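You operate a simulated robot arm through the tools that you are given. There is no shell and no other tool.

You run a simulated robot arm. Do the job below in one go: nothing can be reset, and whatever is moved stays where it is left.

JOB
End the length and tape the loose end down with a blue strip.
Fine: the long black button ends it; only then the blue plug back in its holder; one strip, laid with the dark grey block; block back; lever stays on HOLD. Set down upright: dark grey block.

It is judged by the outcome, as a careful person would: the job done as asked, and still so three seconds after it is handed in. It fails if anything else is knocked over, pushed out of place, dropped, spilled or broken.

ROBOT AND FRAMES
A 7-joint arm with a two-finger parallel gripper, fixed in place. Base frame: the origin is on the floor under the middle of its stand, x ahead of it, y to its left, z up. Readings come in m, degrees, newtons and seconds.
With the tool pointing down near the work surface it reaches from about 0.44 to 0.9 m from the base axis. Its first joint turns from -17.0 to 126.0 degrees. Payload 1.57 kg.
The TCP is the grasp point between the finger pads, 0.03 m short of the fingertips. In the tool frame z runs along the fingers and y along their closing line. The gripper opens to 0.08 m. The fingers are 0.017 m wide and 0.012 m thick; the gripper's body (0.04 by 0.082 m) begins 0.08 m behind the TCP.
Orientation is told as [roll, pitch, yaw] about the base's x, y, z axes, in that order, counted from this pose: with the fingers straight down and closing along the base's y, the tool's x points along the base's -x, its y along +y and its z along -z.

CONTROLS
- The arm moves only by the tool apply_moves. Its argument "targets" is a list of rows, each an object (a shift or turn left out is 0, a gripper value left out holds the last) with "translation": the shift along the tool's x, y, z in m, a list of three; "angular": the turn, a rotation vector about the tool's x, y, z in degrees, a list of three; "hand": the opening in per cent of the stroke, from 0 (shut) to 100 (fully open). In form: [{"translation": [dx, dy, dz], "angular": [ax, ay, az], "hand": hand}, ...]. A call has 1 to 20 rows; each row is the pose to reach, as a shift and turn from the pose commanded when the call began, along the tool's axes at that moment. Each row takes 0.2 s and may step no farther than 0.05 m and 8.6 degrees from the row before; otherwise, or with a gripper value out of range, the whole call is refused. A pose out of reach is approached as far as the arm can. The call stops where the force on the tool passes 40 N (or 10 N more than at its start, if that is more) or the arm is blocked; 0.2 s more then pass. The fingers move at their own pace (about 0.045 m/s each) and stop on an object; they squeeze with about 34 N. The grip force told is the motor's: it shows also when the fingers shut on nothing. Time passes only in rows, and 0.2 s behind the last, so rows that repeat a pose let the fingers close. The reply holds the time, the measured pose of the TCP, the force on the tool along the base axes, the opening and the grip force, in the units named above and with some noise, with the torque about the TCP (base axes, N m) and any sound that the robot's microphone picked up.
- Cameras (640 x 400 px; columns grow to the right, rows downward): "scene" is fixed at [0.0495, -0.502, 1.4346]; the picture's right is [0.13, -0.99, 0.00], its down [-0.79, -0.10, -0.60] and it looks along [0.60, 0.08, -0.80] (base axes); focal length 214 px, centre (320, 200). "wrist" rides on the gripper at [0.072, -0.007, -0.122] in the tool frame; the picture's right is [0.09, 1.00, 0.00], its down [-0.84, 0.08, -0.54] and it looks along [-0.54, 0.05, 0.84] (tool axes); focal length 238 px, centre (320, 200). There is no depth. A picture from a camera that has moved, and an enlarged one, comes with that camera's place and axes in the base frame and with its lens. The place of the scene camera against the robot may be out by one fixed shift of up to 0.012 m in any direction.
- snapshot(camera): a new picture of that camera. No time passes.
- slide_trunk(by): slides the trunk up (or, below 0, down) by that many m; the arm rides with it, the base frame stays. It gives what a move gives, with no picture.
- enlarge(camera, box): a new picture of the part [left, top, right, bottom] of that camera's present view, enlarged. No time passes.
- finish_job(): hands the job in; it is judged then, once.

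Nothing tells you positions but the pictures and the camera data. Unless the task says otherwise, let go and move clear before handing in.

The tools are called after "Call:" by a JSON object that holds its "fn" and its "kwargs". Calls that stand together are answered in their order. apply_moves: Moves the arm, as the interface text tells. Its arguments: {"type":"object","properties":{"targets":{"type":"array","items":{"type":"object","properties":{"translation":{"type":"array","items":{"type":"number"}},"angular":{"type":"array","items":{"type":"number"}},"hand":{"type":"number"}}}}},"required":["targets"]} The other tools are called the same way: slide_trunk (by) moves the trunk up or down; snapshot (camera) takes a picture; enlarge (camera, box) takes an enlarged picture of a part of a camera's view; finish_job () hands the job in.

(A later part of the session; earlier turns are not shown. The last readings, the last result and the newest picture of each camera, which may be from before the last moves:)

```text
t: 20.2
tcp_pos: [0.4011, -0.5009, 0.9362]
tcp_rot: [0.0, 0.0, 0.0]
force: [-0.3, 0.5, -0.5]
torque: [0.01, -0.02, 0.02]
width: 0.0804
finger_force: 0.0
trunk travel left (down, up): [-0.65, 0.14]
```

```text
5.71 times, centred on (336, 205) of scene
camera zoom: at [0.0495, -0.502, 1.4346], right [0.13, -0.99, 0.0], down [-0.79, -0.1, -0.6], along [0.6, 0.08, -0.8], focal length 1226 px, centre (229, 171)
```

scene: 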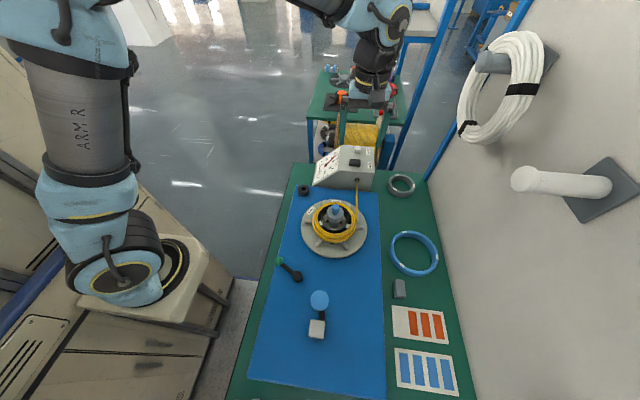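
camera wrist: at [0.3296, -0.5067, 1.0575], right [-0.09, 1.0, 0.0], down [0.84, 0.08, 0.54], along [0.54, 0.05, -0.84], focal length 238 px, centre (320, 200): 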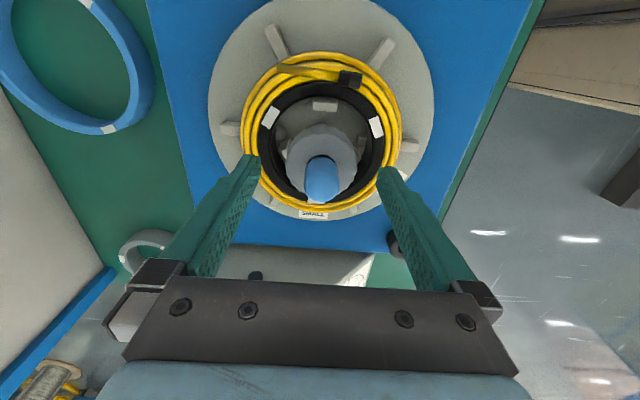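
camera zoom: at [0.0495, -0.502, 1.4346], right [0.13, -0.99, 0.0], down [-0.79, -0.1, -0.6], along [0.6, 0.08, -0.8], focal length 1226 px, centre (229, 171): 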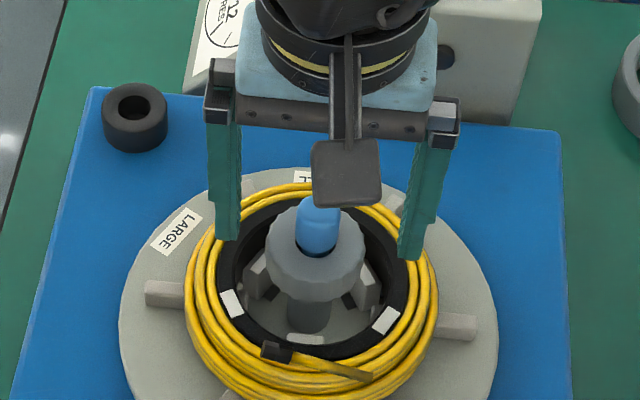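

Call:
{"fn": "enlarge", "kwargs": {"camera": "wrist", "box": [256, 120, 384, 220]}}

```text
4.00 times, centred on (320, 170) of wrist
camera zoom: at [0.3296, -0.5067, 1.0575], right [-0.09, 1.0, 0.0], down [0.84, 0.08, 0.54], along [0.54, 0.05, -0.84], focal length 953 px, centre (320, 320)
```

zoom: 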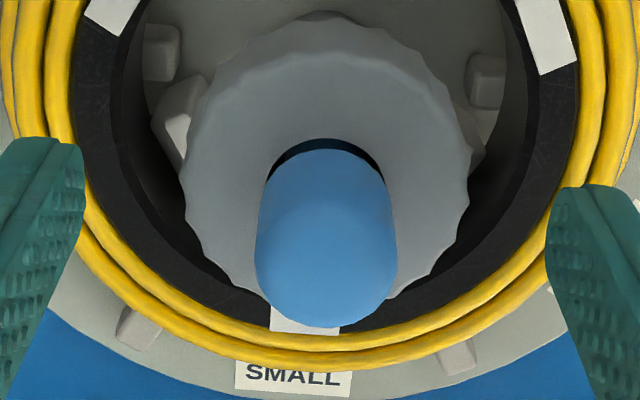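

Plug is centred between the fingers (diameter ≈22 mm, collar top ≈ z 0.89). I'll lower 7 mm and close.

Call:
{"fn": "apply_moves", "kwargs": {"targets": [{"translation": [-0.001, 0.0015, 0.007]}, {"translation": [-0.001, 0.0015, 0.007], "hand": 0}, {"translation": [-0.001, 0.0015, 0.007], "hand": 0}, {"translation": [-0.001, 0.0015, 0.007], "hand": 0}, {"translation": [-0.001, 0.0015, 0.007], "hand": 0}, {"translation": [-0.001, 0.0015, 0.007], "hand": 0}, {"translation": [-0.001, 0.0015, 0.007], "hand": 0}]}}

Call:
{"fn": "enlarge", "kwargs": {"camera": "wrist", "box": [256, 120, 384, 220]}}

```text
t: 21.8
tcp_pos: [0.4019, -0.4988, 0.9286]
tcp_rot: [0.0, 0.0, 0.0]
force: [-1.9, -2.8, -4.1]
torque: [-0.44, -0.04, 0.02]
width: 0.0477
finger_force: 45.2
trunk travel left (down, up): [-0.65, 0.14]
```

```text
4.00 times, centred on (320, 170) of wrist
camera zoom: at [0.3303, -0.5058, 1.0507], right [-0.09, 1.0, 0.0], down [0.84, 0.08, 0.54], along [0.54, 0.05, -0.84], focal length 953 px, centre (320, 320)
```

zoom: 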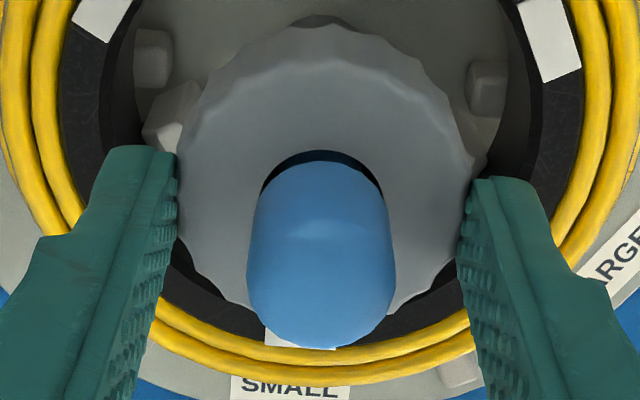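

The tips closed on the grey collar instead (48 mm), so it is higher than I judged. I'll open, raise 1.2 cm and close again on the plug only.

Call:
{"fn": "apply_moves", "kwargs": {"targets": [{"translation": [0, 0, 0], "hand": 100}, {"translation": [0, 0, 0], "hand": 100}, {"translation": [0, 0, 0], "hand": 100}, {"translation": [0, 0, -0.006], "hand": 100}, {"translation": [0, 0, -0.012], "hand": 100}]}}

Call:
{"fn": "apply_moves", "kwargs": {"targets": [{"hand": 0}, {"hand": 0}, {"hand": 0}, {"hand": 0}, {"hand": 0}]}}

Call:
{"fn": "enlarge", "kwargs": {"camera": "wrist", "box": [256, 120, 384, 220]}}

Call:
{"fn": "enlarge", "kwargs": {"camera": "scene", "box": [296, 170, 376, 240]}}

```text
t: 23.0
tcp_pos: [0.4021, -0.4985, 0.9405]
tcp_rot: [0.0, 0.0, 0.0]
force: [-0.8, 0.8, -0.1]
torque: [0.01, -0.03, 0.01]
width: 0.08
finger_force: 0.1
trunk travel left (down, up): [-0.65, 0.14]
```

```text
t: 24.2
tcp_pos: [0.4035, -0.5001, 0.9416]
tcp_rot: [0.0, 0.0, 0.0]
force: [0.6, 0.1, 0.8]
torque: [-0.01, 0.0, 0.0]
width: 0.0204
finger_force: 26.7
trunk travel left (down, up): [-0.65, 0.14]
```

```text
4.00 times, centred on (320, 170) of wrist
camera zoom: at [0.3309, -0.5056, 1.0626], right [-0.09, 1.0, 0.0], down [0.84, 0.08, 0.54], along [0.54, 0.05, -0.84], focal length 953 px, centre (320, 320)
```

zoom: 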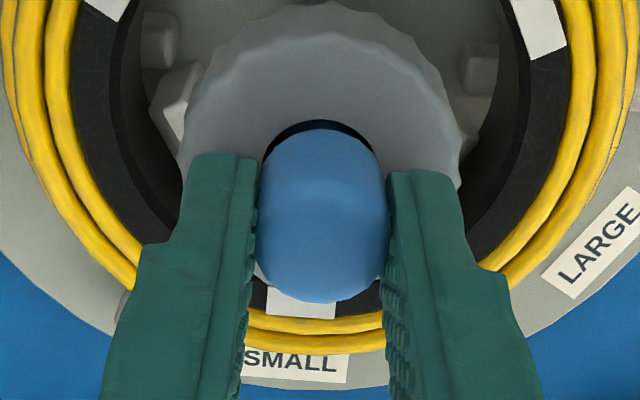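

```text
5.71 times, centred on (336, 205) of scene
camera zoom: at [0.0495, -0.502, 1.4346], right [0.13, -0.99, 0.0], down [-0.79, -0.1, -0.6], along [0.6, 0.08, -0.8], focal length 1226 px, centre (229, 171)
```

zoom: 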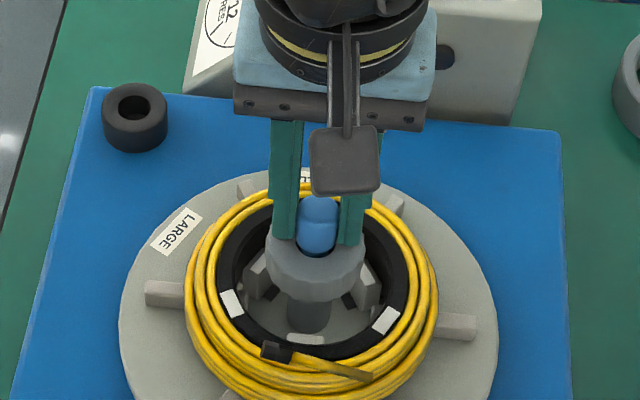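

Now the fingers hold the plug (20.4 mm). I'll pull it straight up slowly.

Call:
{"fn": "apply_moves", "kwargs": {"targets": [{"translation": [0, 0, -0.008]}, {"translation": [0, 0, -0.016]}, {"translation": [0, 0, -0.024]}, {"translation": [0, 0, -0.032]}, {"translation": [0, 0, -0.04]}, {"translation": [0, 0, -0.05]}]}}

Call:
{"fn": "snapshot", "kwargs": {"camera": "wrist"}}

Call:
{"fn": "enlarge", "kwargs": {"camera": "scene", "box": [296, 150, 392, 240]}}

```text
t: 25.6
tcp_pos: [0.4029, -0.4988, 0.9913]
tcp_rot: [0.0, 0.0, -0.1]
force: [0.0, -0.7, -0.3]
torque: [0.02, -0.01, 0.0]
width: 0.02
finger_force: 34.0
trunk travel left (down, up): [-0.65, 0.14]
```

```text
taken
camera wrist: at [0.3318, -0.5053, 1.1125], right [-0.09, 1.0, 0.0], down [0.84, 0.08, 0.54], along [0.54, 0.05, -0.84], focal length 238 px, centre (320, 200)
```

wrist: 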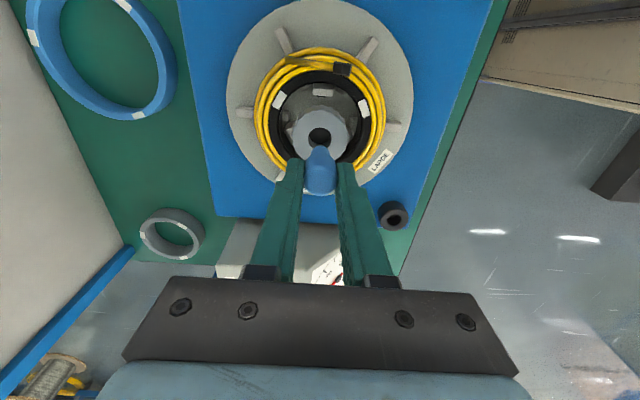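

```text
4.44 times, centred on (344, 195) of scene
camera zoom: at [0.0495, -0.502, 1.4346], right [0.13, -0.99, 0.0], down [-0.79, -0.1, -0.6], along [0.6, 0.08, -0.8], focal length 953 px, centre (213, 222)
```

zoom: 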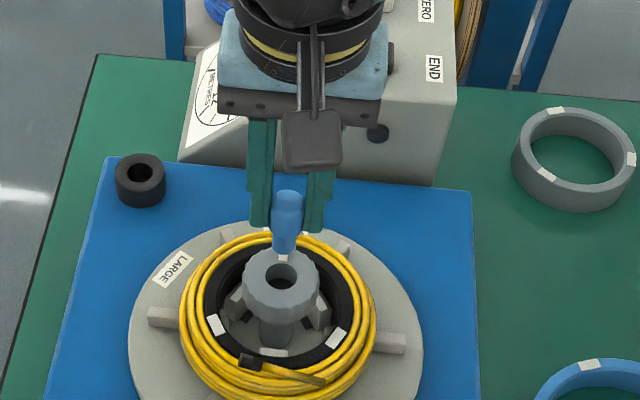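

The plug is out. I'll lift more, and zoom in on how it sits in the fingers.

Call:
{"fn": "apply_moves", "kwargs": {"targets": [{"translation": [0, 0, -0.03]}, {"translation": [0, 0, -0.05]}]}}

Call:
{"fn": "enlarge", "kwargs": {"camera": "wrist", "box": [256, 100, 416, 220]}}

Call:
{"fn": "enlarge", "kwargs": {"camera": "scene", "box": [296, 120, 392, 220]}}

```text
t: 26.2
tcp_pos: [0.4035, -0.4985, 1.0423]
tcp_rot: [0.0, 0.0, 0.0]
force: [-0.1, -0.5, -0.2]
torque: [0.03, 0.03, -0.04]
width: 0.0199
finger_force: 33.9
trunk travel left (down, up): [-0.65, 0.14]
```

```text
3.33 times, centred on (336, 160) of wrist
camera zoom: at [0.3313, -0.5046, 1.1639], right [-0.09, 1.0, 0.0], down [0.84, 0.08, 0.54], along [0.54, 0.05, -0.84], focal length 794 px, centre (267, 333)
```

zoom: 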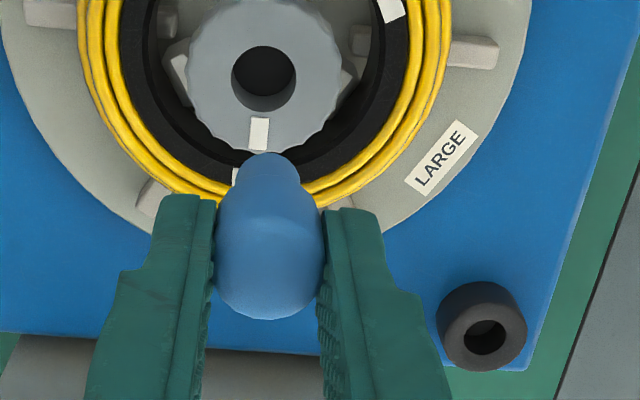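

```text
4.00 times, centred on (344, 170) of scene
camera zoom: at [0.0495, -0.502, 1.4346], right [0.13, -0.99, 0.0], down [-0.79, -0.1, -0.6], along [0.6, 0.08, -0.8], focal length 858 px, centre (224, 320)
```

zoom: 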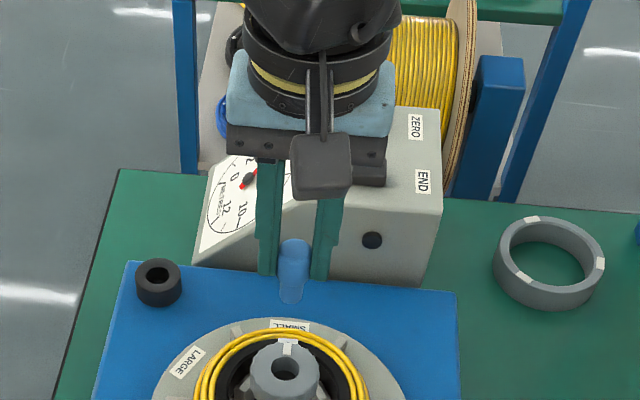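

Plug is gripped squarely: ~20 mm head, ~15 mm shank reaching about 5.7 cm below the TCP. The holder's hole is at about [0.536, -0.377, 0.832]; I'll carry the plug above it.

Call:
{"fn": "apply_moves", "kwargs": {"targets": [{"translation": [-0.033, 0.03, 0]}, {"translation": [-0.066, 0.06, 0]}, {"translation": [-0.1, 0.09, 0]}, {"translation": [-0.133, 0.1205, 0]}, {"translation": [-0.133, 0.1205, 0.03]}, {"translation": [-0.133, 0.1205, 0.06]}, {"translation": [-0.133, 0.1205, 0.09]}, {"translation": [-0.133, 0.1205, 0.11]}, {"translation": [-0.133, 0.1205, 0.11]}]}}

Call:
{"fn": "enlarge", "kwargs": {"camera": "wrist", "box": [256, 100, 416, 220]}}

Call:
{"fn": "enlarge", "kwargs": {"camera": "scene", "box": [264, 150, 344, 210]}}

```text
t: 28.2
tcp_pos: [0.5362, -0.3782, 0.9307]
tcp_rot: [0.0, -0.1, 0.0]
force: [-0.2, -0.1, -0.5]
torque: [-0.03, -0.03, 0.01]
width: 0.0201
finger_force: 32.9
trunk travel left (down, up): [-0.65, 0.14]
```

```text
3.33 times, centred on (336, 160) of wrist
camera zoom: at [0.4646, -0.385, 1.0527], right [-0.09, 1.0, 0.0], down [0.84, 0.08, 0.54], along [0.54, 0.05, -0.84], focal length 794 px, centre (267, 333)
```

zoom: 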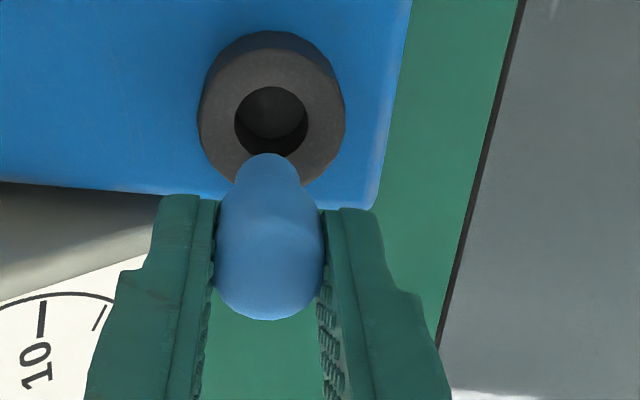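

```text
6.67 times, centred on (304, 180) of scene
camera zoom: at [0.0495, -0.502, 1.4346], right [0.13, -0.99, 0.0], down [-0.79, -0.1, -0.6], along [0.6, 0.08, -0.8], focal length 1430 px, centre (427, 333)
```

zoom: 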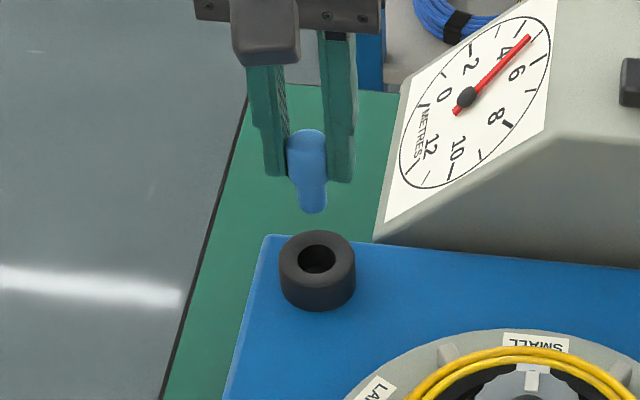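

The plug is centred over the hole within a millimetre. I'll lower it in.

Call:
{"fn": "apply_moves", "kwargs": {"targets": [{"translation": [0, 0.0005, 0.01]}, {"translation": [0, 0.0005, 0.02]}, {"translation": [0, 0.0005, 0.03]}, {"translation": [0, 0.0005, 0.038]}, {"translation": [0, 0.0005, 0.044]}, {"translation": [0, 0.0005, 0.048]}, {"translation": [0, 0.0005, 0.048]}]}}

Call:
{"fn": "enlarge", "kwargs": {"camera": "wrist", "box": [256, 100, 416, 220]}}

Call:
{"fn": "enlarge", "kwargs": {"camera": "scene", "box": [264, 150, 344, 210]}}

```text
t: 29.8
tcp_pos: [0.5365, -0.379, 0.8824]
tcp_rot: [0.0, 0.1, 0.0]
force: [0.4, -0.7, 0.3]
torque: [0.02, -0.02, 0.0]
width: 0.0201
finger_force: 33.8
trunk travel left (down, up): [-0.65, 0.14]
```

```text
3.33 times, centred on (336, 160) of wrist
camera zoom: at [0.4646, -0.3849, 1.0044], right [-0.09, 1.0, 0.0], down [0.84, 0.08, 0.54], along [0.54, 0.05, -0.84], focal length 794 px, centre (267, 333)
```

zoom: 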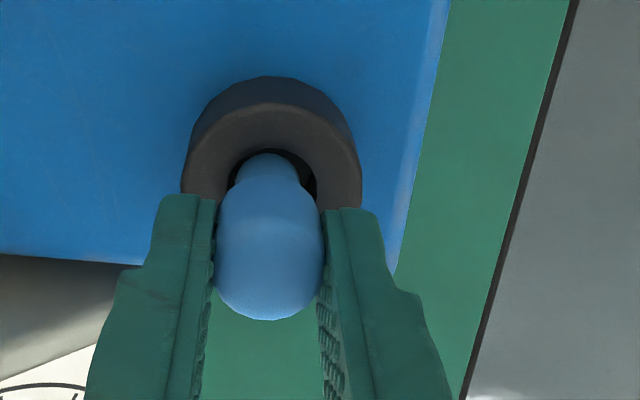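

```text
6.67 times, centred on (304, 180) of scene
camera zoom: at [0.0495, -0.502, 1.4346], right [0.13, -0.99, 0.0], down [-0.79, -0.1, -0.6], along [0.6, 0.08, -0.8], focal length 1430 px, centre (427, 333)
```

zoom: 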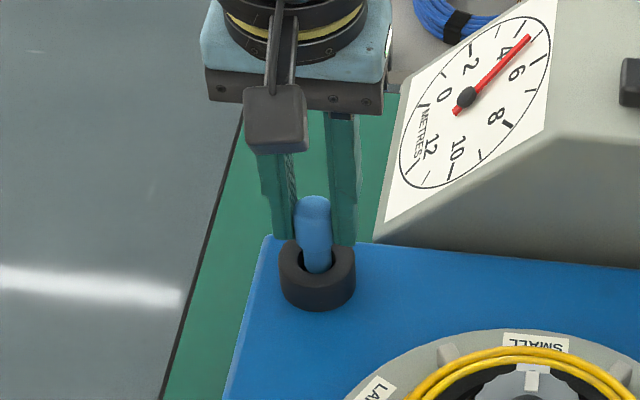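

Shank is entering the hole. A 1 mm correction and down until it seats.

Call:
{"fn": "apply_moves", "kwargs": {"targets": [{"translation": [-0.0008, 0.0012, 0.0]}, {"translation": [-0.0008, 0.0012, 0.004]}, {"translation": [-0.0008, 0.0012, 0.008]}, {"translation": [-0.0008, 0.0012, 0.011]}, {"translation": [-0.0008, 0.0012, 0.011]}]}}

Call:
{"fn": "enlarge", "kwargs": {"camera": "wrist", "box": [256, 100, 416, 220]}}

Call:
{"fn": "enlarge", "kwargs": {"camera": "scene", "box": [264, 150, 344, 210]}}

```text
t: 31.0
tcp_pos: [0.5373, -0.3761, 0.8716]
tcp_rot: [0.0, 0.0, 0.1]
force: [-0.6, 1.3, 0.7]
torque: [0.02, 0.01, -0.01]
width: 0.02
finger_force: 33.4
trunk travel left (down, up): [-0.65, 0.14]
```

```text
3.33 times, centred on (336, 160) of wrist
camera zoom: at [0.4652, -0.3828, 0.9932], right [-0.09, 1.0, 0.0], down [0.84, 0.08, 0.54], along [0.54, 0.05, -0.84], focal length 794 px, centre (267, 333)
```

zoom: 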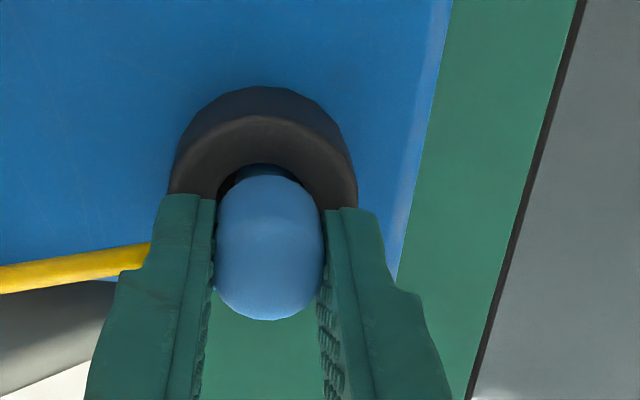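

```text
6.67 times, centred on (304, 180) of scene
camera zoom: at [0.0495, -0.502, 1.4346], right [0.13, -0.99, 0.0], down [-0.79, -0.1, -0.6], along [0.6, 0.08, -0.8], focal length 1430 px, centre (427, 333)
```

zoom: 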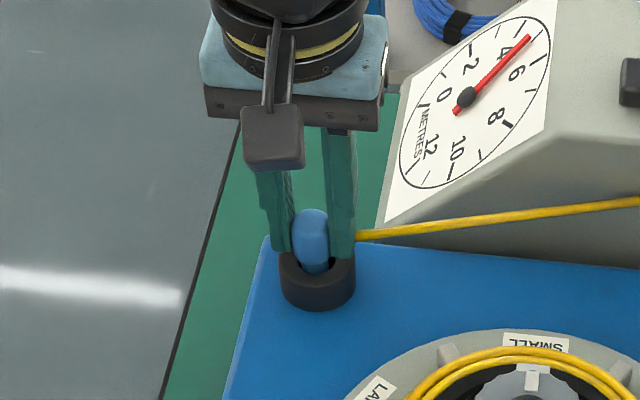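

A yellow cable end now shows at the holder by the plug, so it registers as docked. I'll press down gently to make sure it's fully seated.

Call:
{"fn": "apply_moves", "kwargs": {"targets": [{"translation": [0, 0, 0.002]}, {"translation": [0, 0, 0.004]}, {"translation": [0, 0, 0.004]}]}}

Call:
{"fn": "enlarge", "kwargs": {"camera": "scene", "box": [264, 150, 384, 240]}}

```text
t: 31.8
tcp_pos: [0.5358, -0.3769, 0.8679]
tcp_rot: [-0.1, 0.0, 0.1]
force: [0.0, 0.5, 1.4]
torque: [-0.03, 0.0, 0.0]
width: 0.0201
finger_force: 33.8
trunk travel left (down, up): [-0.65, 0.14]
```

```text
4.44 times, centred on (324, 195) of scene
camera zoom: at [0.0495, -0.502, 1.4346], right [0.13, -0.99, 0.0], down [-0.79, -0.1, -0.6], along [0.6, 0.08, -0.8], focal length 953 px, centre (302, 222)
```

zoom: 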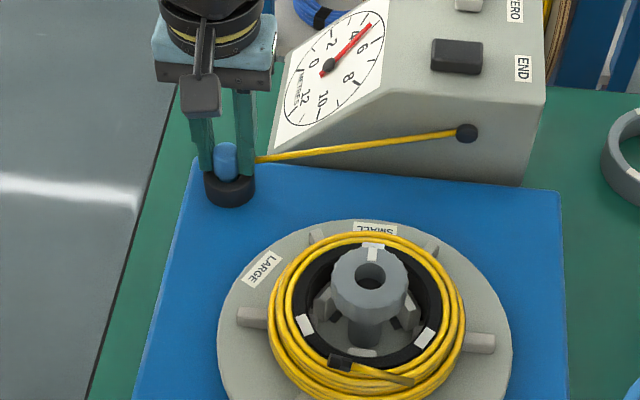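

Call:
{"fn": "enlarge", "kwargs": {"camera": "wrist", "box": [272, 100, 368, 180]}}

```text
5.00 times, centred on (320, 140) of wrist
camera zoom: at [0.4651, -0.383, 0.9897], right [-0.09, 1.0, 0.0], down [0.84, 0.08, 0.54], along [0.54, 0.05, -0.84], focal length 1192 px, centre (320, 500)
```

zoom: 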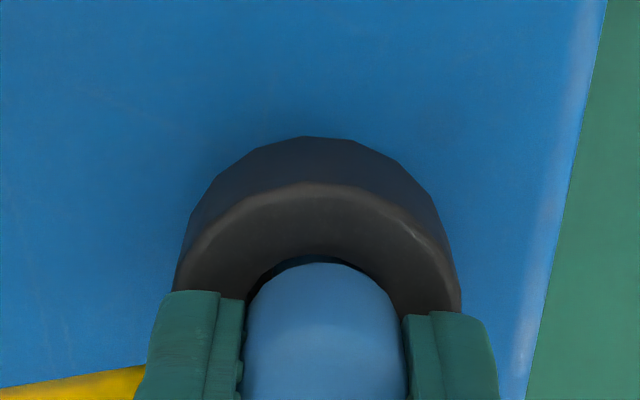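

Call:
{"fn": "apply_moves", "kwargs": {"targets": [{"translation": [0, 0, 0.002]}, {"translation": [0, 0, 0.003]}, {"translation": [0, 0, 0.003]}]}}

```text
t: 32.6
tcp_pos: [0.5383, -0.3782, 0.8662]
tcp_rot: [-0.1, -0.3, 0.0]
force: [-0.9, -2.5, 23.2]
torque: [-0.07, 0.11, -0.02]
width: 0.02
finger_force: 33.8
trunk travel left (down, up): [-0.65, 0.14]
```

It bottoms out with 23 N, so it's seated. I'll relax, open slightly, and rise straight up.

Call:
{"fn": "apply_moves", "kwargs": {"targets": [{"translation": [0, 0, -0.002]}, {"translation": [0, 0, -0.002], "hand": 40}, {"translation": [0, 0, -0.002], "hand": 40}, {"translation": [0, 0, -0.002], "hand": 40}]}}

Call:
{"fn": "apply_moves", "kwargs": {"targets": [{"translation": [0, 0, -0.01]}, {"translation": [0, 0, -0.025]}, {"translation": [0, 0, -0.045]}, {"translation": [0, 0, -0.075]}, {"translation": [0, 0, -0.11]}]}}

Call:
{"fn": "snapshot", "kwargs": {"camera": "wrist"}}

Call:
{"fn": "enlarge", "kwargs": {"camera": "scene", "box": [264, 150, 384, 240]}}

```text
t: 33.6
tcp_pos: [0.5372, -0.3763, 0.8668]
tcp_rot: [0.0, 0.0, 0.0]
force: [-0.4, 1.0, 0.4]
torque: [-0.03, 0.01, -0.01]
width: 0.032
finger_force: 0.1
trunk travel left (down, up): [-0.65, 0.14]
```

```text
t: 34.8
tcp_pos: [0.5361, -0.3766, 0.9772]
tcp_rot: [0.0, 0.0, 0.0]
force: [0.3, 0.1, 0.4]
torque: [-0.02, 0.01, 0.02]
width: 0.0321
finger_force: 0.0
trunk travel left (down, up): [-0.65, 0.14]
```

```text
taken
camera wrist: at [0.465, -0.3831, 1.099], right [-0.09, 1.0, 0.0], down [0.84, 0.08, 0.54], along [0.54, 0.05, -0.84], focal length 238 px, centre (320, 200)
```

wrist: 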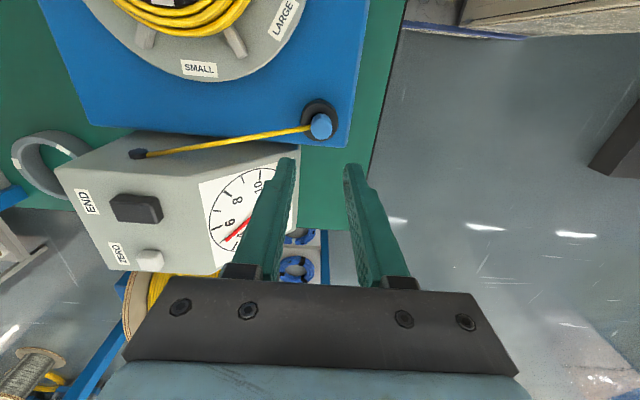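

```text
4.44 times, centred on (324, 195) of scene
camera zoom: at [0.0495, -0.502, 1.4346], right [0.13, -0.99, 0.0], down [-0.79, -0.1, -0.6], along [0.6, 0.08, -0.8], focal length 953 px, centre (302, 222)
```

zoom: 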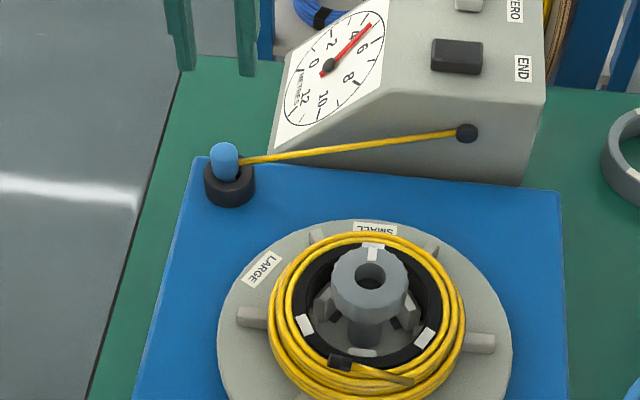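

Plug is home in its holder. Now I'll go over to the dark grey block and the blue strips for a closer look.

Call:
{"fn": "apply_moves", "kwargs": {"targets": [{"translation": [0, 0, -0.04], "hand": 100}, {"translation": [0.01, -0.007, -0.08], "hand": 100}, {"translation": [0.049, -0.034, -0.08], "hand": 100}, {"translation": [0.088, -0.061, -0.08], "hand": 100}, {"translation": [0.127, -0.088, -0.08], "hand": 100}, {"translation": [0.166, -0.115, -0.08], "hand": 100}, {"translation": [0.205, -0.142, -0.08], "hand": 100}, {"translation": [0.244, -0.169, -0.08], "hand": 100}, {"translation": [0.283, -0.196, -0.08], "hand": 100}, {"translation": [0.322, -0.223, -0.08], "hand": 100}, {"translation": [0.361, -0.25, -0.08], "hand": 100}, {"translation": [0.4, -0.277, -0.08], "hand": 100}, {"translation": [0.439, -0.304, -0.08], "hand": 100}, {"translation": [0.466, -0.323, -0.08], "hand": 100}]}}

Call:
{"fn": "snapshot", "kwargs": {"camera": "wrist"}}

Call:
{"fn": "snapshot", "kwargs": {"camera": "scene"}}

```text
t: 37.8
tcp_pos: [0.0716, -0.7, 1.0554]
tcp_rot: [0.1, 0.0, 0.0]
force: [0.5, -0.5, 0.1]
torque: [-0.02, 0.03, -0.01]
width: 0.0799
finger_force: 0.0
trunk travel left (down, up): [-0.65, 0.14]
```

```text
taken
camera wrist: at [0.001, -0.7063, 1.1781], right [-0.09, 1.0, 0.0], down [0.84, 0.08, 0.54], along [0.54, 0.05, -0.84], focal length 238 px, centre (320, 200)
```

wrist: 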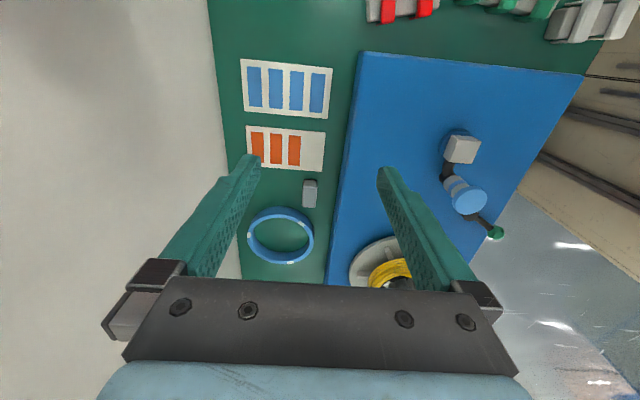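

```text
taken
```

scene: 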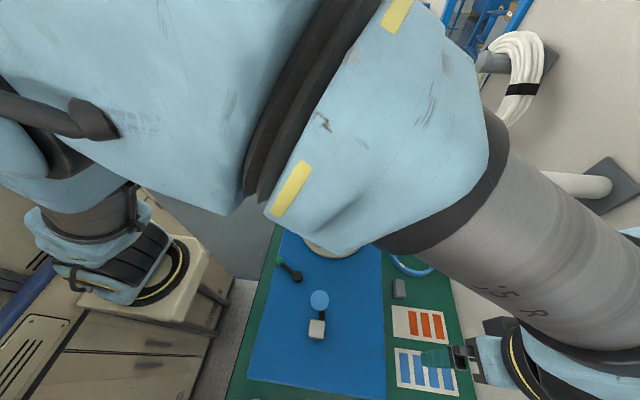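

Call:
{"fn": "enlarge", "kwargs": {"camera": "wrist", "box": [240, 50, 340, 120]}}

Call:
{"fn": "enlarge", "kwargs": {"camera": "wrist", "box": [264, 160, 360, 220]}}

Call:
{"fn": "enlarge", "kwargs": {"camera": "wrist", "box": [230, 110, 340, 215]}}

Call:
{"fn": "enlarge", "kwargs": {"camera": "scene", "box": [376, 264, 456, 314]}}

```text
5.71 times, centred on (290, 85) of wrist
camera zoom: at [0.001, -0.7063, 1.1781], right [-0.09, 1.0, 0.0], down [0.84, 0.08, 0.54], along [0.54, 0.05, -0.84], focal length 1362 px, centre (491, 857)
```

zoom: 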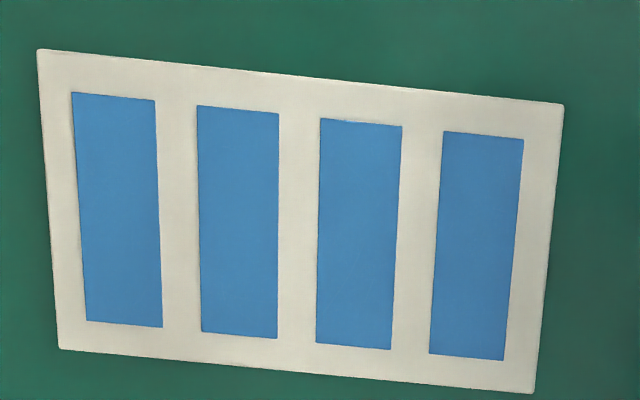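

```text
6.67 times, centred on (312, 190) of wrist
camera zoom: at [0.001, -0.7063, 1.1781], right [-0.09, 1.0, 0.0], down [0.84, 0.08, 0.54], along [0.54, 0.05, -0.84], focal length 1589 px, centre (373, 267)
```

zoom: 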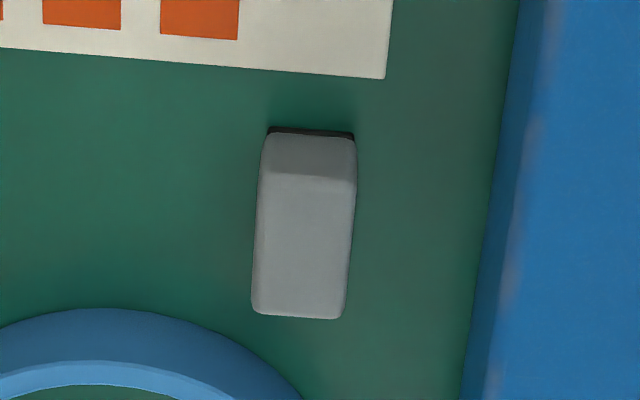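

```text
3.81 times, centred on (285, 162) of wrist
camera zoom: at [0.001, -0.7063, 1.1781], right [-0.09, 1.0, 0.0], down [0.84, 0.08, 0.54], along [0.54, 0.05, -0.84], focal length 908 px, centre (453, 343)
```

zoom: 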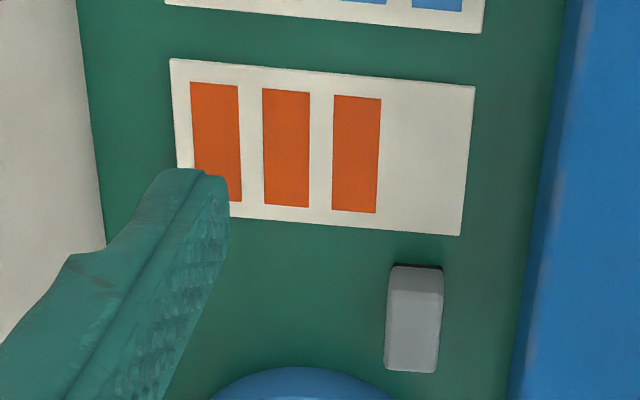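

```text
8.00 times, centred on (416, 289) of scene
camera zoom: at [0.0495, -0.502, 1.4346], right [0.13, -0.99, 0.0], down [-0.79, -0.1, -0.6], along [0.6, 0.08, -0.8], focal length 1716 px, centre (-448, -512)
```

zoom: 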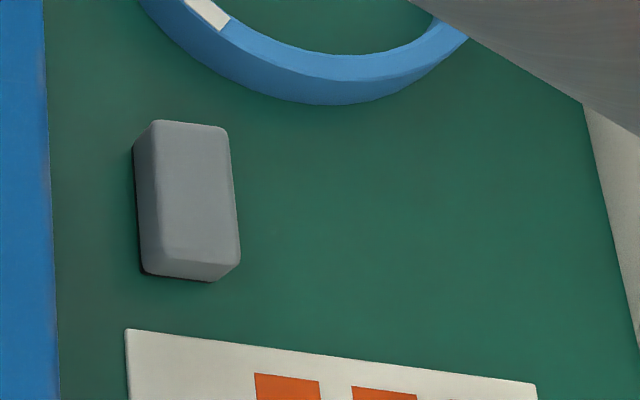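

The dark grey block (about 45×25 mm, dark pad underneath) sits at roughly [0.223, -0.70], aligned with x; the blue strips too. I'll move above the block for accurate measuring.

Call:
{"fn": "apply_moves", "kwargs": {"targets": [{"translation": [-0.04, 0, 0.02], "hand": 65}, {"translation": [-0.08, 0, 0.04], "hand": 65}, {"translation": [-0.12, 0, 0.06], "hand": 65}, {"translation": [-0.128, 0, 0.075], "hand": 65}, {"translation": [-0.128, 0, 0.075], "hand": 65}]}}

Call:
{"fn": "snapshot", "kwargs": {"camera": "wrist"}}

Call:
{"fn": "enlarge", "kwargs": {"camera": "wrist", "box": [256, 80, 384, 180]}}

```text
t: 39.0
tcp_pos: [0.2, -0.699, 0.9815]
tcp_rot: [0.0, -0.1, 0.0]
force: [0.6, 0.3, 0.1]
torque: [-0.01, -0.02, -0.02]
width: 0.0521
finger_force: 0.1
trunk travel left (down, up): [-0.65, 0.14]
```

```text
taken
camera wrist: at [0.1285, -0.705, 1.1019], right [-0.09, 1.0, 0.0], down [0.84, 0.08, 0.54], along [0.54, 0.05, -0.84], focal length 238 px, centre (320, 200)
```

wrist: 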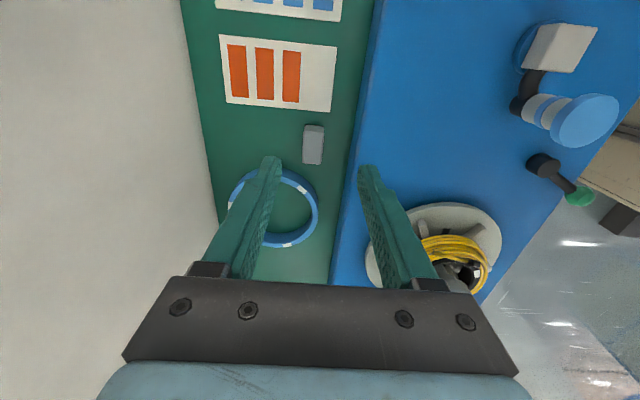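

```text
4.00 times, centred on (320, 130) of wrist
camera zoom: at [0.1285, -0.705, 1.1019], right [-0.09, 1.0, 0.0], down [0.84, 0.08, 0.54], along [0.54, 0.05, -0.84], focal length 953 px, centre (320, 480)
```

zoom: 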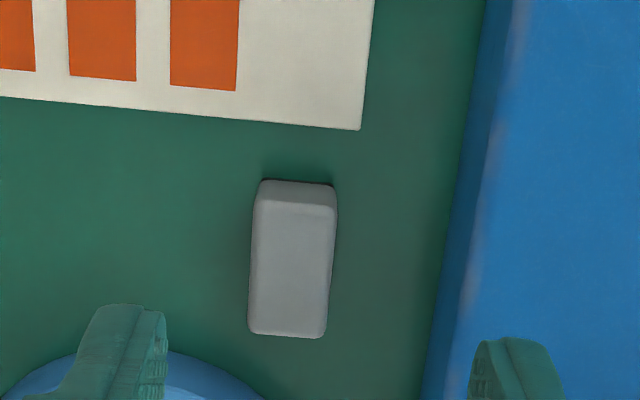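

Triangulation puts the block top at z≈0.793, centre [0.243, -0.704], bench top z≈0.763. I'll go down around it with a check stop 3 cm higher.

Call:
{"fn": "apply_moves", "kwargs": {"targets": [{"translation": [-0.022, -0.0025, 0.02], "hand": 65}, {"translation": [-0.043, -0.005, 0.05], "hand": 65}, {"translation": [-0.043, -0.005, 0.09], "hand": 65}, {"translation": [-0.043, -0.005, 0.13], "hand": 65}, {"translation": [-0.043, -0.005, 0.145], "hand": 65}, {"translation": [-0.043, -0.005, 0.145], "hand": 65}]}}

Call:
{"fn": "enlarge", "kwargs": {"camera": "wrist", "box": [256, 110, 384, 210]}}

Call:
{"fn": "snapshot", "kwargs": {"camera": "scene"}}

```text
t: 40.4
tcp_pos: [0.2425, -0.7045, 0.8361]
tcp_rot: [0.0, 0.0, 0.0]
force: [0.3, -0.2, -0.9]
torque: [-0.01, -0.05, -0.03]
width: 0.0518
finger_force: 0.1
trunk travel left (down, up): [-0.65, 0.14]
```

```text
4.00 times, centred on (320, 160) of wrist
camera zoom: at [0.1712, -0.7095, 0.9579], right [-0.09, 1.0, 0.0], down [0.84, 0.08, 0.54], along [0.54, 0.05, -0.84], focal length 953 px, centre (320, 360)
```

zoom: 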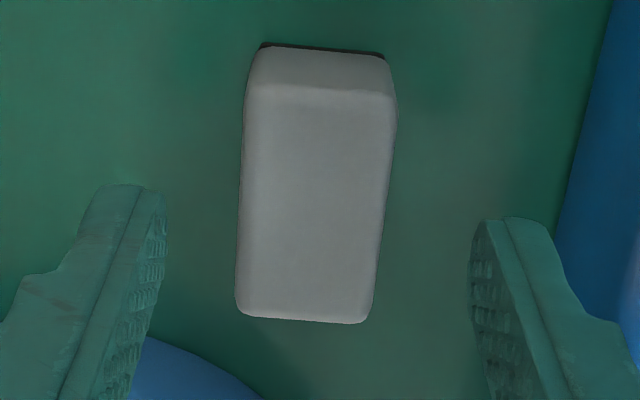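

```text
taken
```

scene: 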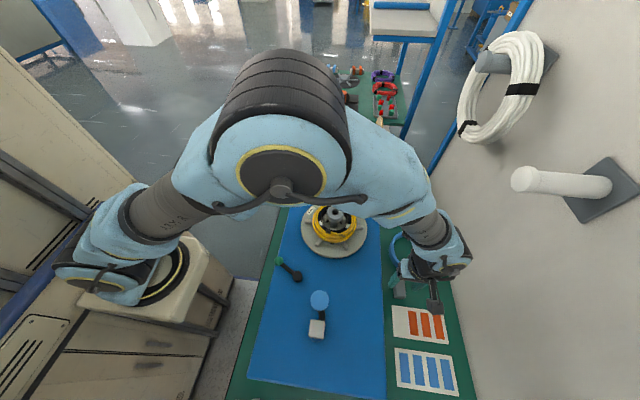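

Well centred on the block. Down to grasp height and close.

Call:
{"fn": "apply_moves", "kwargs": {"targets": [{"translation": [0, 0, 0.015]}, {"translation": [0, 0, 0.026]}, {"translation": [0, 0, 0.033]}, {"translation": [0, 0, 0.033], "hand": 0}, {"translation": [0, 0, 0.033], "hand": 0}, {"translation": [0, 0, 0.033], "hand": 0}, {"translation": [0, 0, 0.033], "hand": 0}]}}

Call:
{"fn": "enlarge", "kwargs": {"camera": "wrist", "box": [256, 110, 384, 210]}}

```text
t: 42.0
tcp_pos: [0.2414, -0.7053, 0.8027]
tcp_rot: [0.0, -0.1, 0.1]
force: [-0.9, -0.1, 0.2]
torque: [-0.02, 0.04, 0.03]
width: 0.0269
finger_force: 33.8
trunk travel left (down, up): [-0.65, 0.14]
```

```text
4.00 times, centred on (320, 160) of wrist
camera zoom: at [0.1698, -0.7098, 0.9253], right [-0.09, 1.0, 0.0], down [0.84, 0.08, 0.54], along [0.54, 0.05, -0.84], focal length 953 px, centre (320, 360)
```

zoom: 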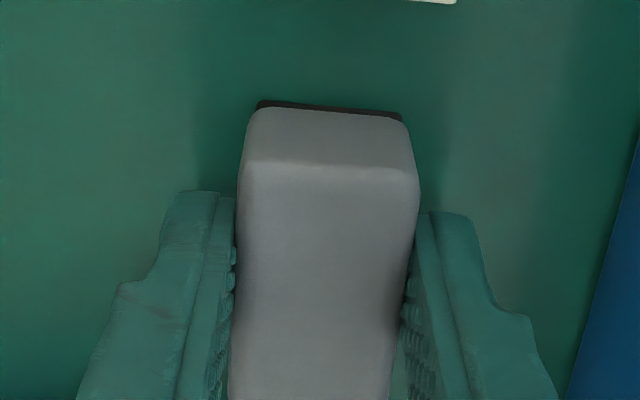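

The block is held (26.9 mm); I note its home at TCP [0.242, -0.7048, 0.803]. I'll lift and carry it over the nearest blue strip at about [0.064, -0.705].

Call:
{"fn": "apply_moves", "kwargs": {"targets": [{"translation": [0, 0, -0.02]}, {"translation": [0, 0, -0.05]}, {"translation": [0, 0, -0.08]}, {"translation": [0.045, 0, -0.08]}, {"translation": [0.09, 0, -0.08]}, {"translation": [0.135, 0, -0.08]}, {"translation": [0.178, 0, -0.08]}, {"translation": [0.178, 0, -0.08]}]}}

Call:
{"fn": "snapshot", "kwargs": {"camera": "wrist"}}

Call:
{"fn": "enlarge", "kwargs": {"camera": "wrist", "box": [230, 80, 390, 200]}}

Call:
{"fn": "snapshot", "kwargs": {"camera": "scene"}}

```text
t: 43.8
tcp_pos: [0.0622, -0.7034, 0.884]
tcp_rot: [0.0, 0.1, 0.0]
force: [-0.2, 0.4, 0.1]
torque: [0.02, -0.03, -0.01]
width: 0.0269
finger_force: 34.1
trunk travel left (down, up): [-0.65, 0.14]
```

```text
taken
camera wrist: at [-0.0092, -0.7106, 1.0055], right [-0.09, 1.0, 0.0], down [0.84, 0.08, 0.54], along [0.54, 0.05, -0.84], focal length 238 px, centre (320, 200)
```

wrist: 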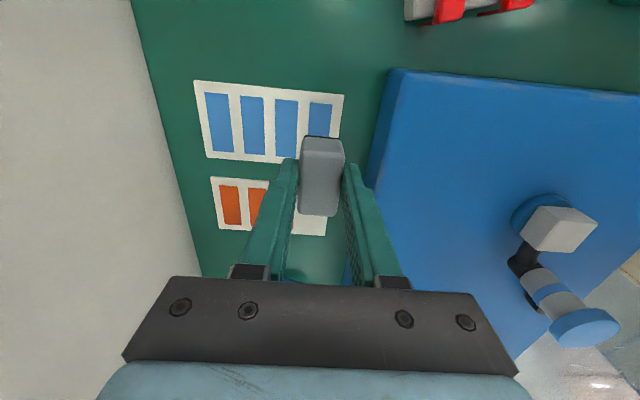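

```text
3.33 times, centred on (310, 140) of wrist
camera zoom: at [-0.0092, -0.7106, 1.0055], right [-0.09, 1.0, 0.0], down [0.84, 0.08, 0.54], along [0.54, 0.05, -0.84], focal length 794 px, centre (353, 400)
```

zoom: 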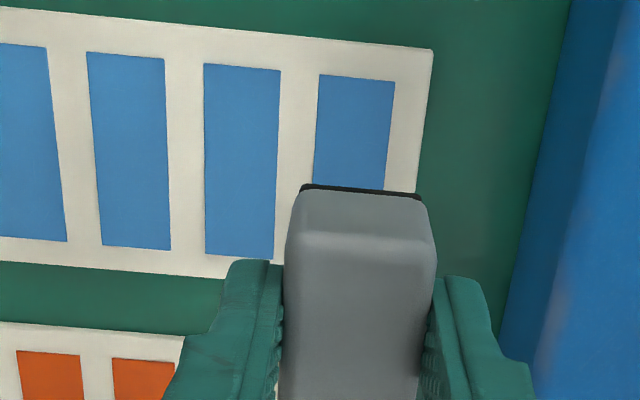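

```text
taken
```

scene: 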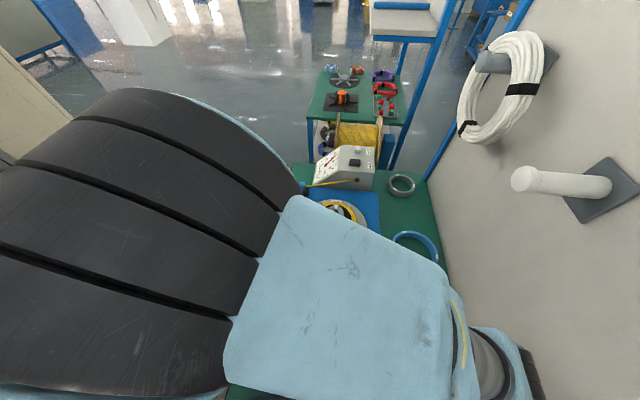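

Strip 4 is centred at about [0.064, -0.7055] and the block lines up with it. I'll lower to just above it.

Call:
{"fn": "apply_moves", "kwargs": {"targets": [{"translation": [0, -0.0015, 0.025]}, {"translation": [0, -0.0015, 0.05]}, {"translation": [0, -0.0015, 0.065]}, {"translation": [0, -0.0015, 0.07]}, {"translation": [0, -0.0015, 0.07]}]}}

Call:
{"fn": "enlarge", "kwargs": {"camera": "wrist", "box": [230, 80, 390, 200]}}

Call:
{"fn": "snapshot", "kwargs": {"camera": "scene"}}

```text
t: 45.0
tcp_pos: [0.064, -0.7073, 0.8127]
tcp_rot: [0.0, 0.0, 0.0]
force: [0.2, 0.2, -0.1]
torque: [0.03, -0.02, -0.01]
width: 0.0269
finger_force: 33.9
trunk travel left (down, up): [-0.65, 0.14]
```

```text
3.33 times, centred on (310, 140) of wrist
camera zoom: at [-0.0075, -0.7129, 0.9346], right [-0.09, 1.0, 0.0], down [0.84, 0.08, 0.54], along [0.54, 0.05, -0.84], focal length 794 px, centre (353, 400)
```

zoom: 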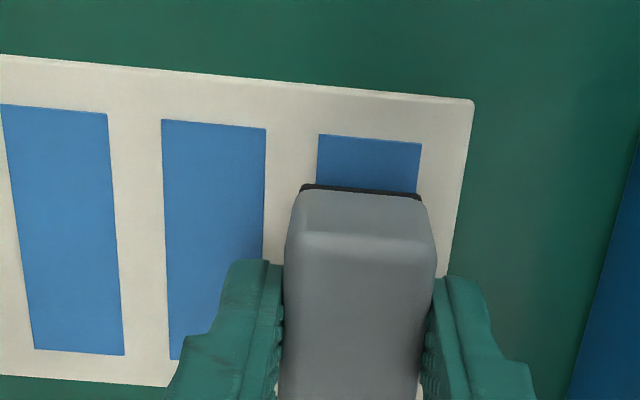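

```text
taken
```

scene: 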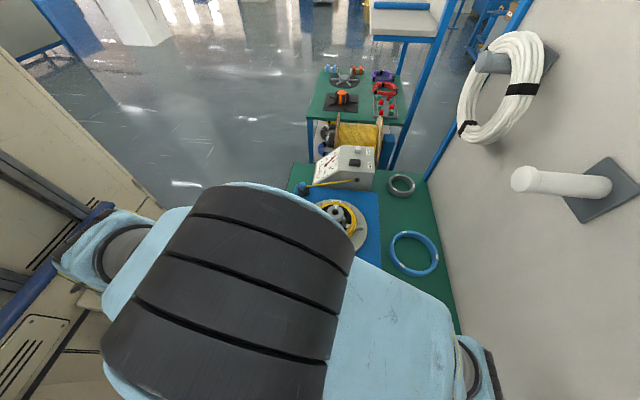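

Alignment across is right; shifting 2.5 mm in -x to centre lengthwise, then pressing gently on the strip.

Call:
{"fn": "apply_moves", "kwargs": {"targets": [{"translation": [0.0025, 0.0003, 0.002]}, {"translation": [0.0025, 0.0003, 0.005]}, {"translation": [0.0025, 0.0003, 0.007]}, {"translation": [0.0025, 0.0003, 0.009]}, {"translation": [0.0025, 0.0003, 0.01]}, {"translation": [0.0025, 0.0003, 0.01]}]}}

```text
t: 46.4
tcp_pos: [0.0611, -0.7066, 0.8058]
tcp_rot: [-0.2, 0.1, 0.1]
force: [0.2, 2.7, 24.0]
torque: [0.13, -0.02, 0.01]
width: 0.0267
finger_force: 34.1
trunk travel left (down, up): [-0.65, 0.14]
```

Pressed with 24 N. Now lift and see if the strip came along.

Call:
{"fn": "apply_moves", "kwargs": {"targets": [{"translation": [0, 0, -0.01]}, {"translation": [0, 0, -0.03]}, {"translation": [0, 0, -0.06]}, {"translation": [0, 0, -0.09]}, {"translation": [0, 0, -0.09]}]}}

Call:
{"fn": "enlarge", "kwargs": {"camera": "wrist", "box": [230, 80, 390, 200]}}

```text
t: 47.6
tcp_pos: [0.0607, -0.7059, 0.8932]
tcp_rot: [0.0, 0.0, 0.0]
force: [0.4, -0.3, -0.4]
torque: [-0.03, -0.01, 0.01]
width: 0.0267
finger_force: 34.1
trunk travel left (down, up): [-0.65, 0.14]
```

```text
3.33 times, centred on (310, 140) of wrist
camera zoom: at [-0.0094, -0.7121, 1.0142], right [-0.09, 1.0, 0.0], down [0.84, 0.08, 0.54], along [0.54, 0.05, -0.84], focal length 794 px, centre (353, 400)
```

zoom: 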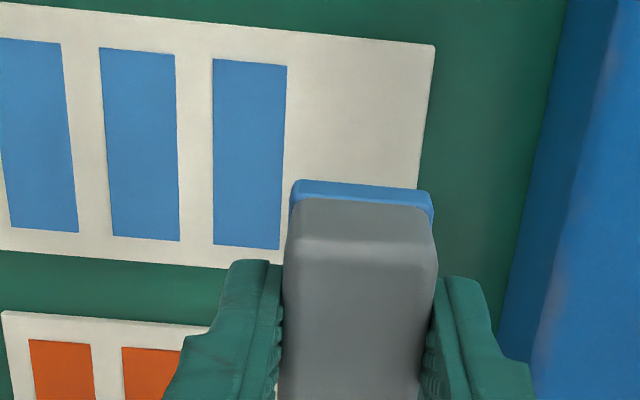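

The blue strip is on the block's pad. Next I'll carry it high over the bench and take a close look at the tail on the coil before laying it.

Call:
{"fn": "apply_moves", "kwargs": {"targets": [{"translation": [0, 0, -0.045]}, {"translation": [0, 0, -0.088]}, {"translation": [-0.04, 0.023, -0.088]}, {"translation": [-0.08, 0.046, -0.088]}, {"translation": [-0.12, 0.069, -0.088]}, {"translation": [-0.16, 0.092, -0.088]}, {"translation": [-0.2, 0.115, -0.088]}, {"translation": [-0.24, 0.138, -0.088]}, {"translation": [-0.28, 0.161, -0.088]}, {"translation": [-0.32, 0.184, -0.088]}, {"translation": [-0.339, 0.196, -0.088]}, {"translation": [-0.339, 0.196, -0.088]}]}}

Call:
{"fn": "snapshot", "kwargs": {"camera": "wrist"}}

Call:
{"fn": "enlarge", "kwargs": {"camera": "wrist", "box": [260, 30, 380, 110]}}

Call:
{"fn": "enlarge", "kwargs": {"camera": "scene", "box": [304, 200, 384, 260]}}

```text
t: 50.2
tcp_pos: [0.3993, -0.5113, 0.9828]
tcp_rot: [0.0, 0.0, 0.0]
force: [0.0, -0.5, -1.0]
torque: [0.0, -0.02, -0.02]
width: 0.0269
finger_force: 33.7
trunk travel left (down, up): [-0.65, 0.14]
```

```text
taken
camera wrist: at [0.3278, -0.5171, 1.1037], right [-0.09, 1.0, 0.0], down [0.84, 0.08, 0.54], along [0.54, 0.05, -0.84], focal length 238 px, centre (320, 200)
```

wrist: 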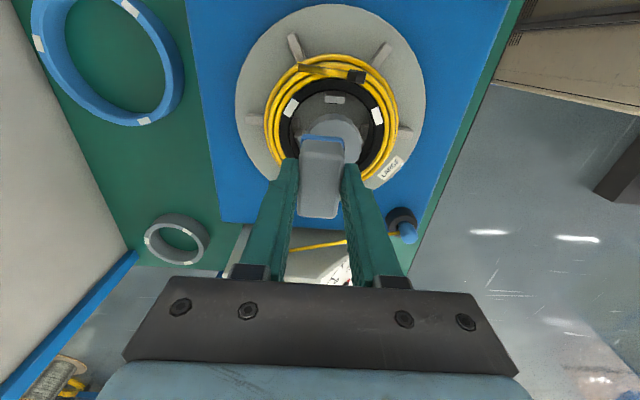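

```text
5.00 times, centred on (320, 70) of wrist
camera zoom: at [0.3278, -0.5171, 1.1037], right [-0.09, 1.0, 0.0], down [0.84, 0.08, 0.54], along [0.54, 0.05, -0.84], focal length 1192 px, centre (320, 850)
```

zoom: 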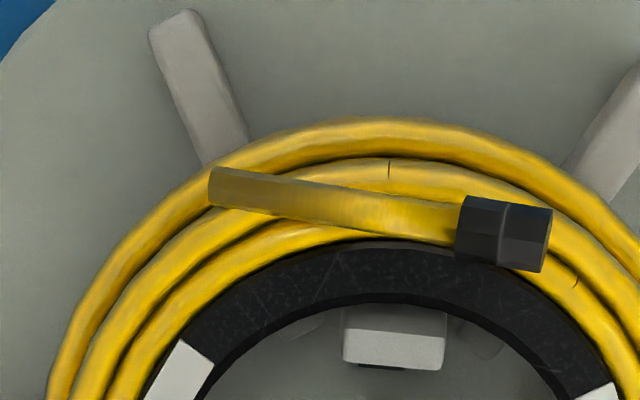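

```text
6.67 times, centred on (344, 230) of scene
camera zoom: at [0.0495, -0.502, 1.4346], right [0.13, -0.99, 0.0], down [-0.79, -0.1, -0.6], along [0.6, 0.08, -0.8], focal length 1430 px, centre (160, 0)
```

zoom: 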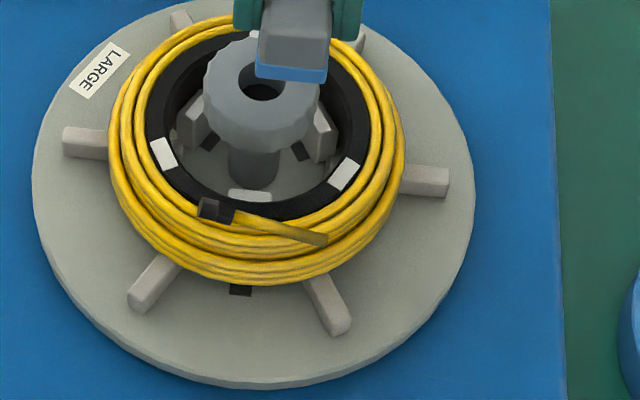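

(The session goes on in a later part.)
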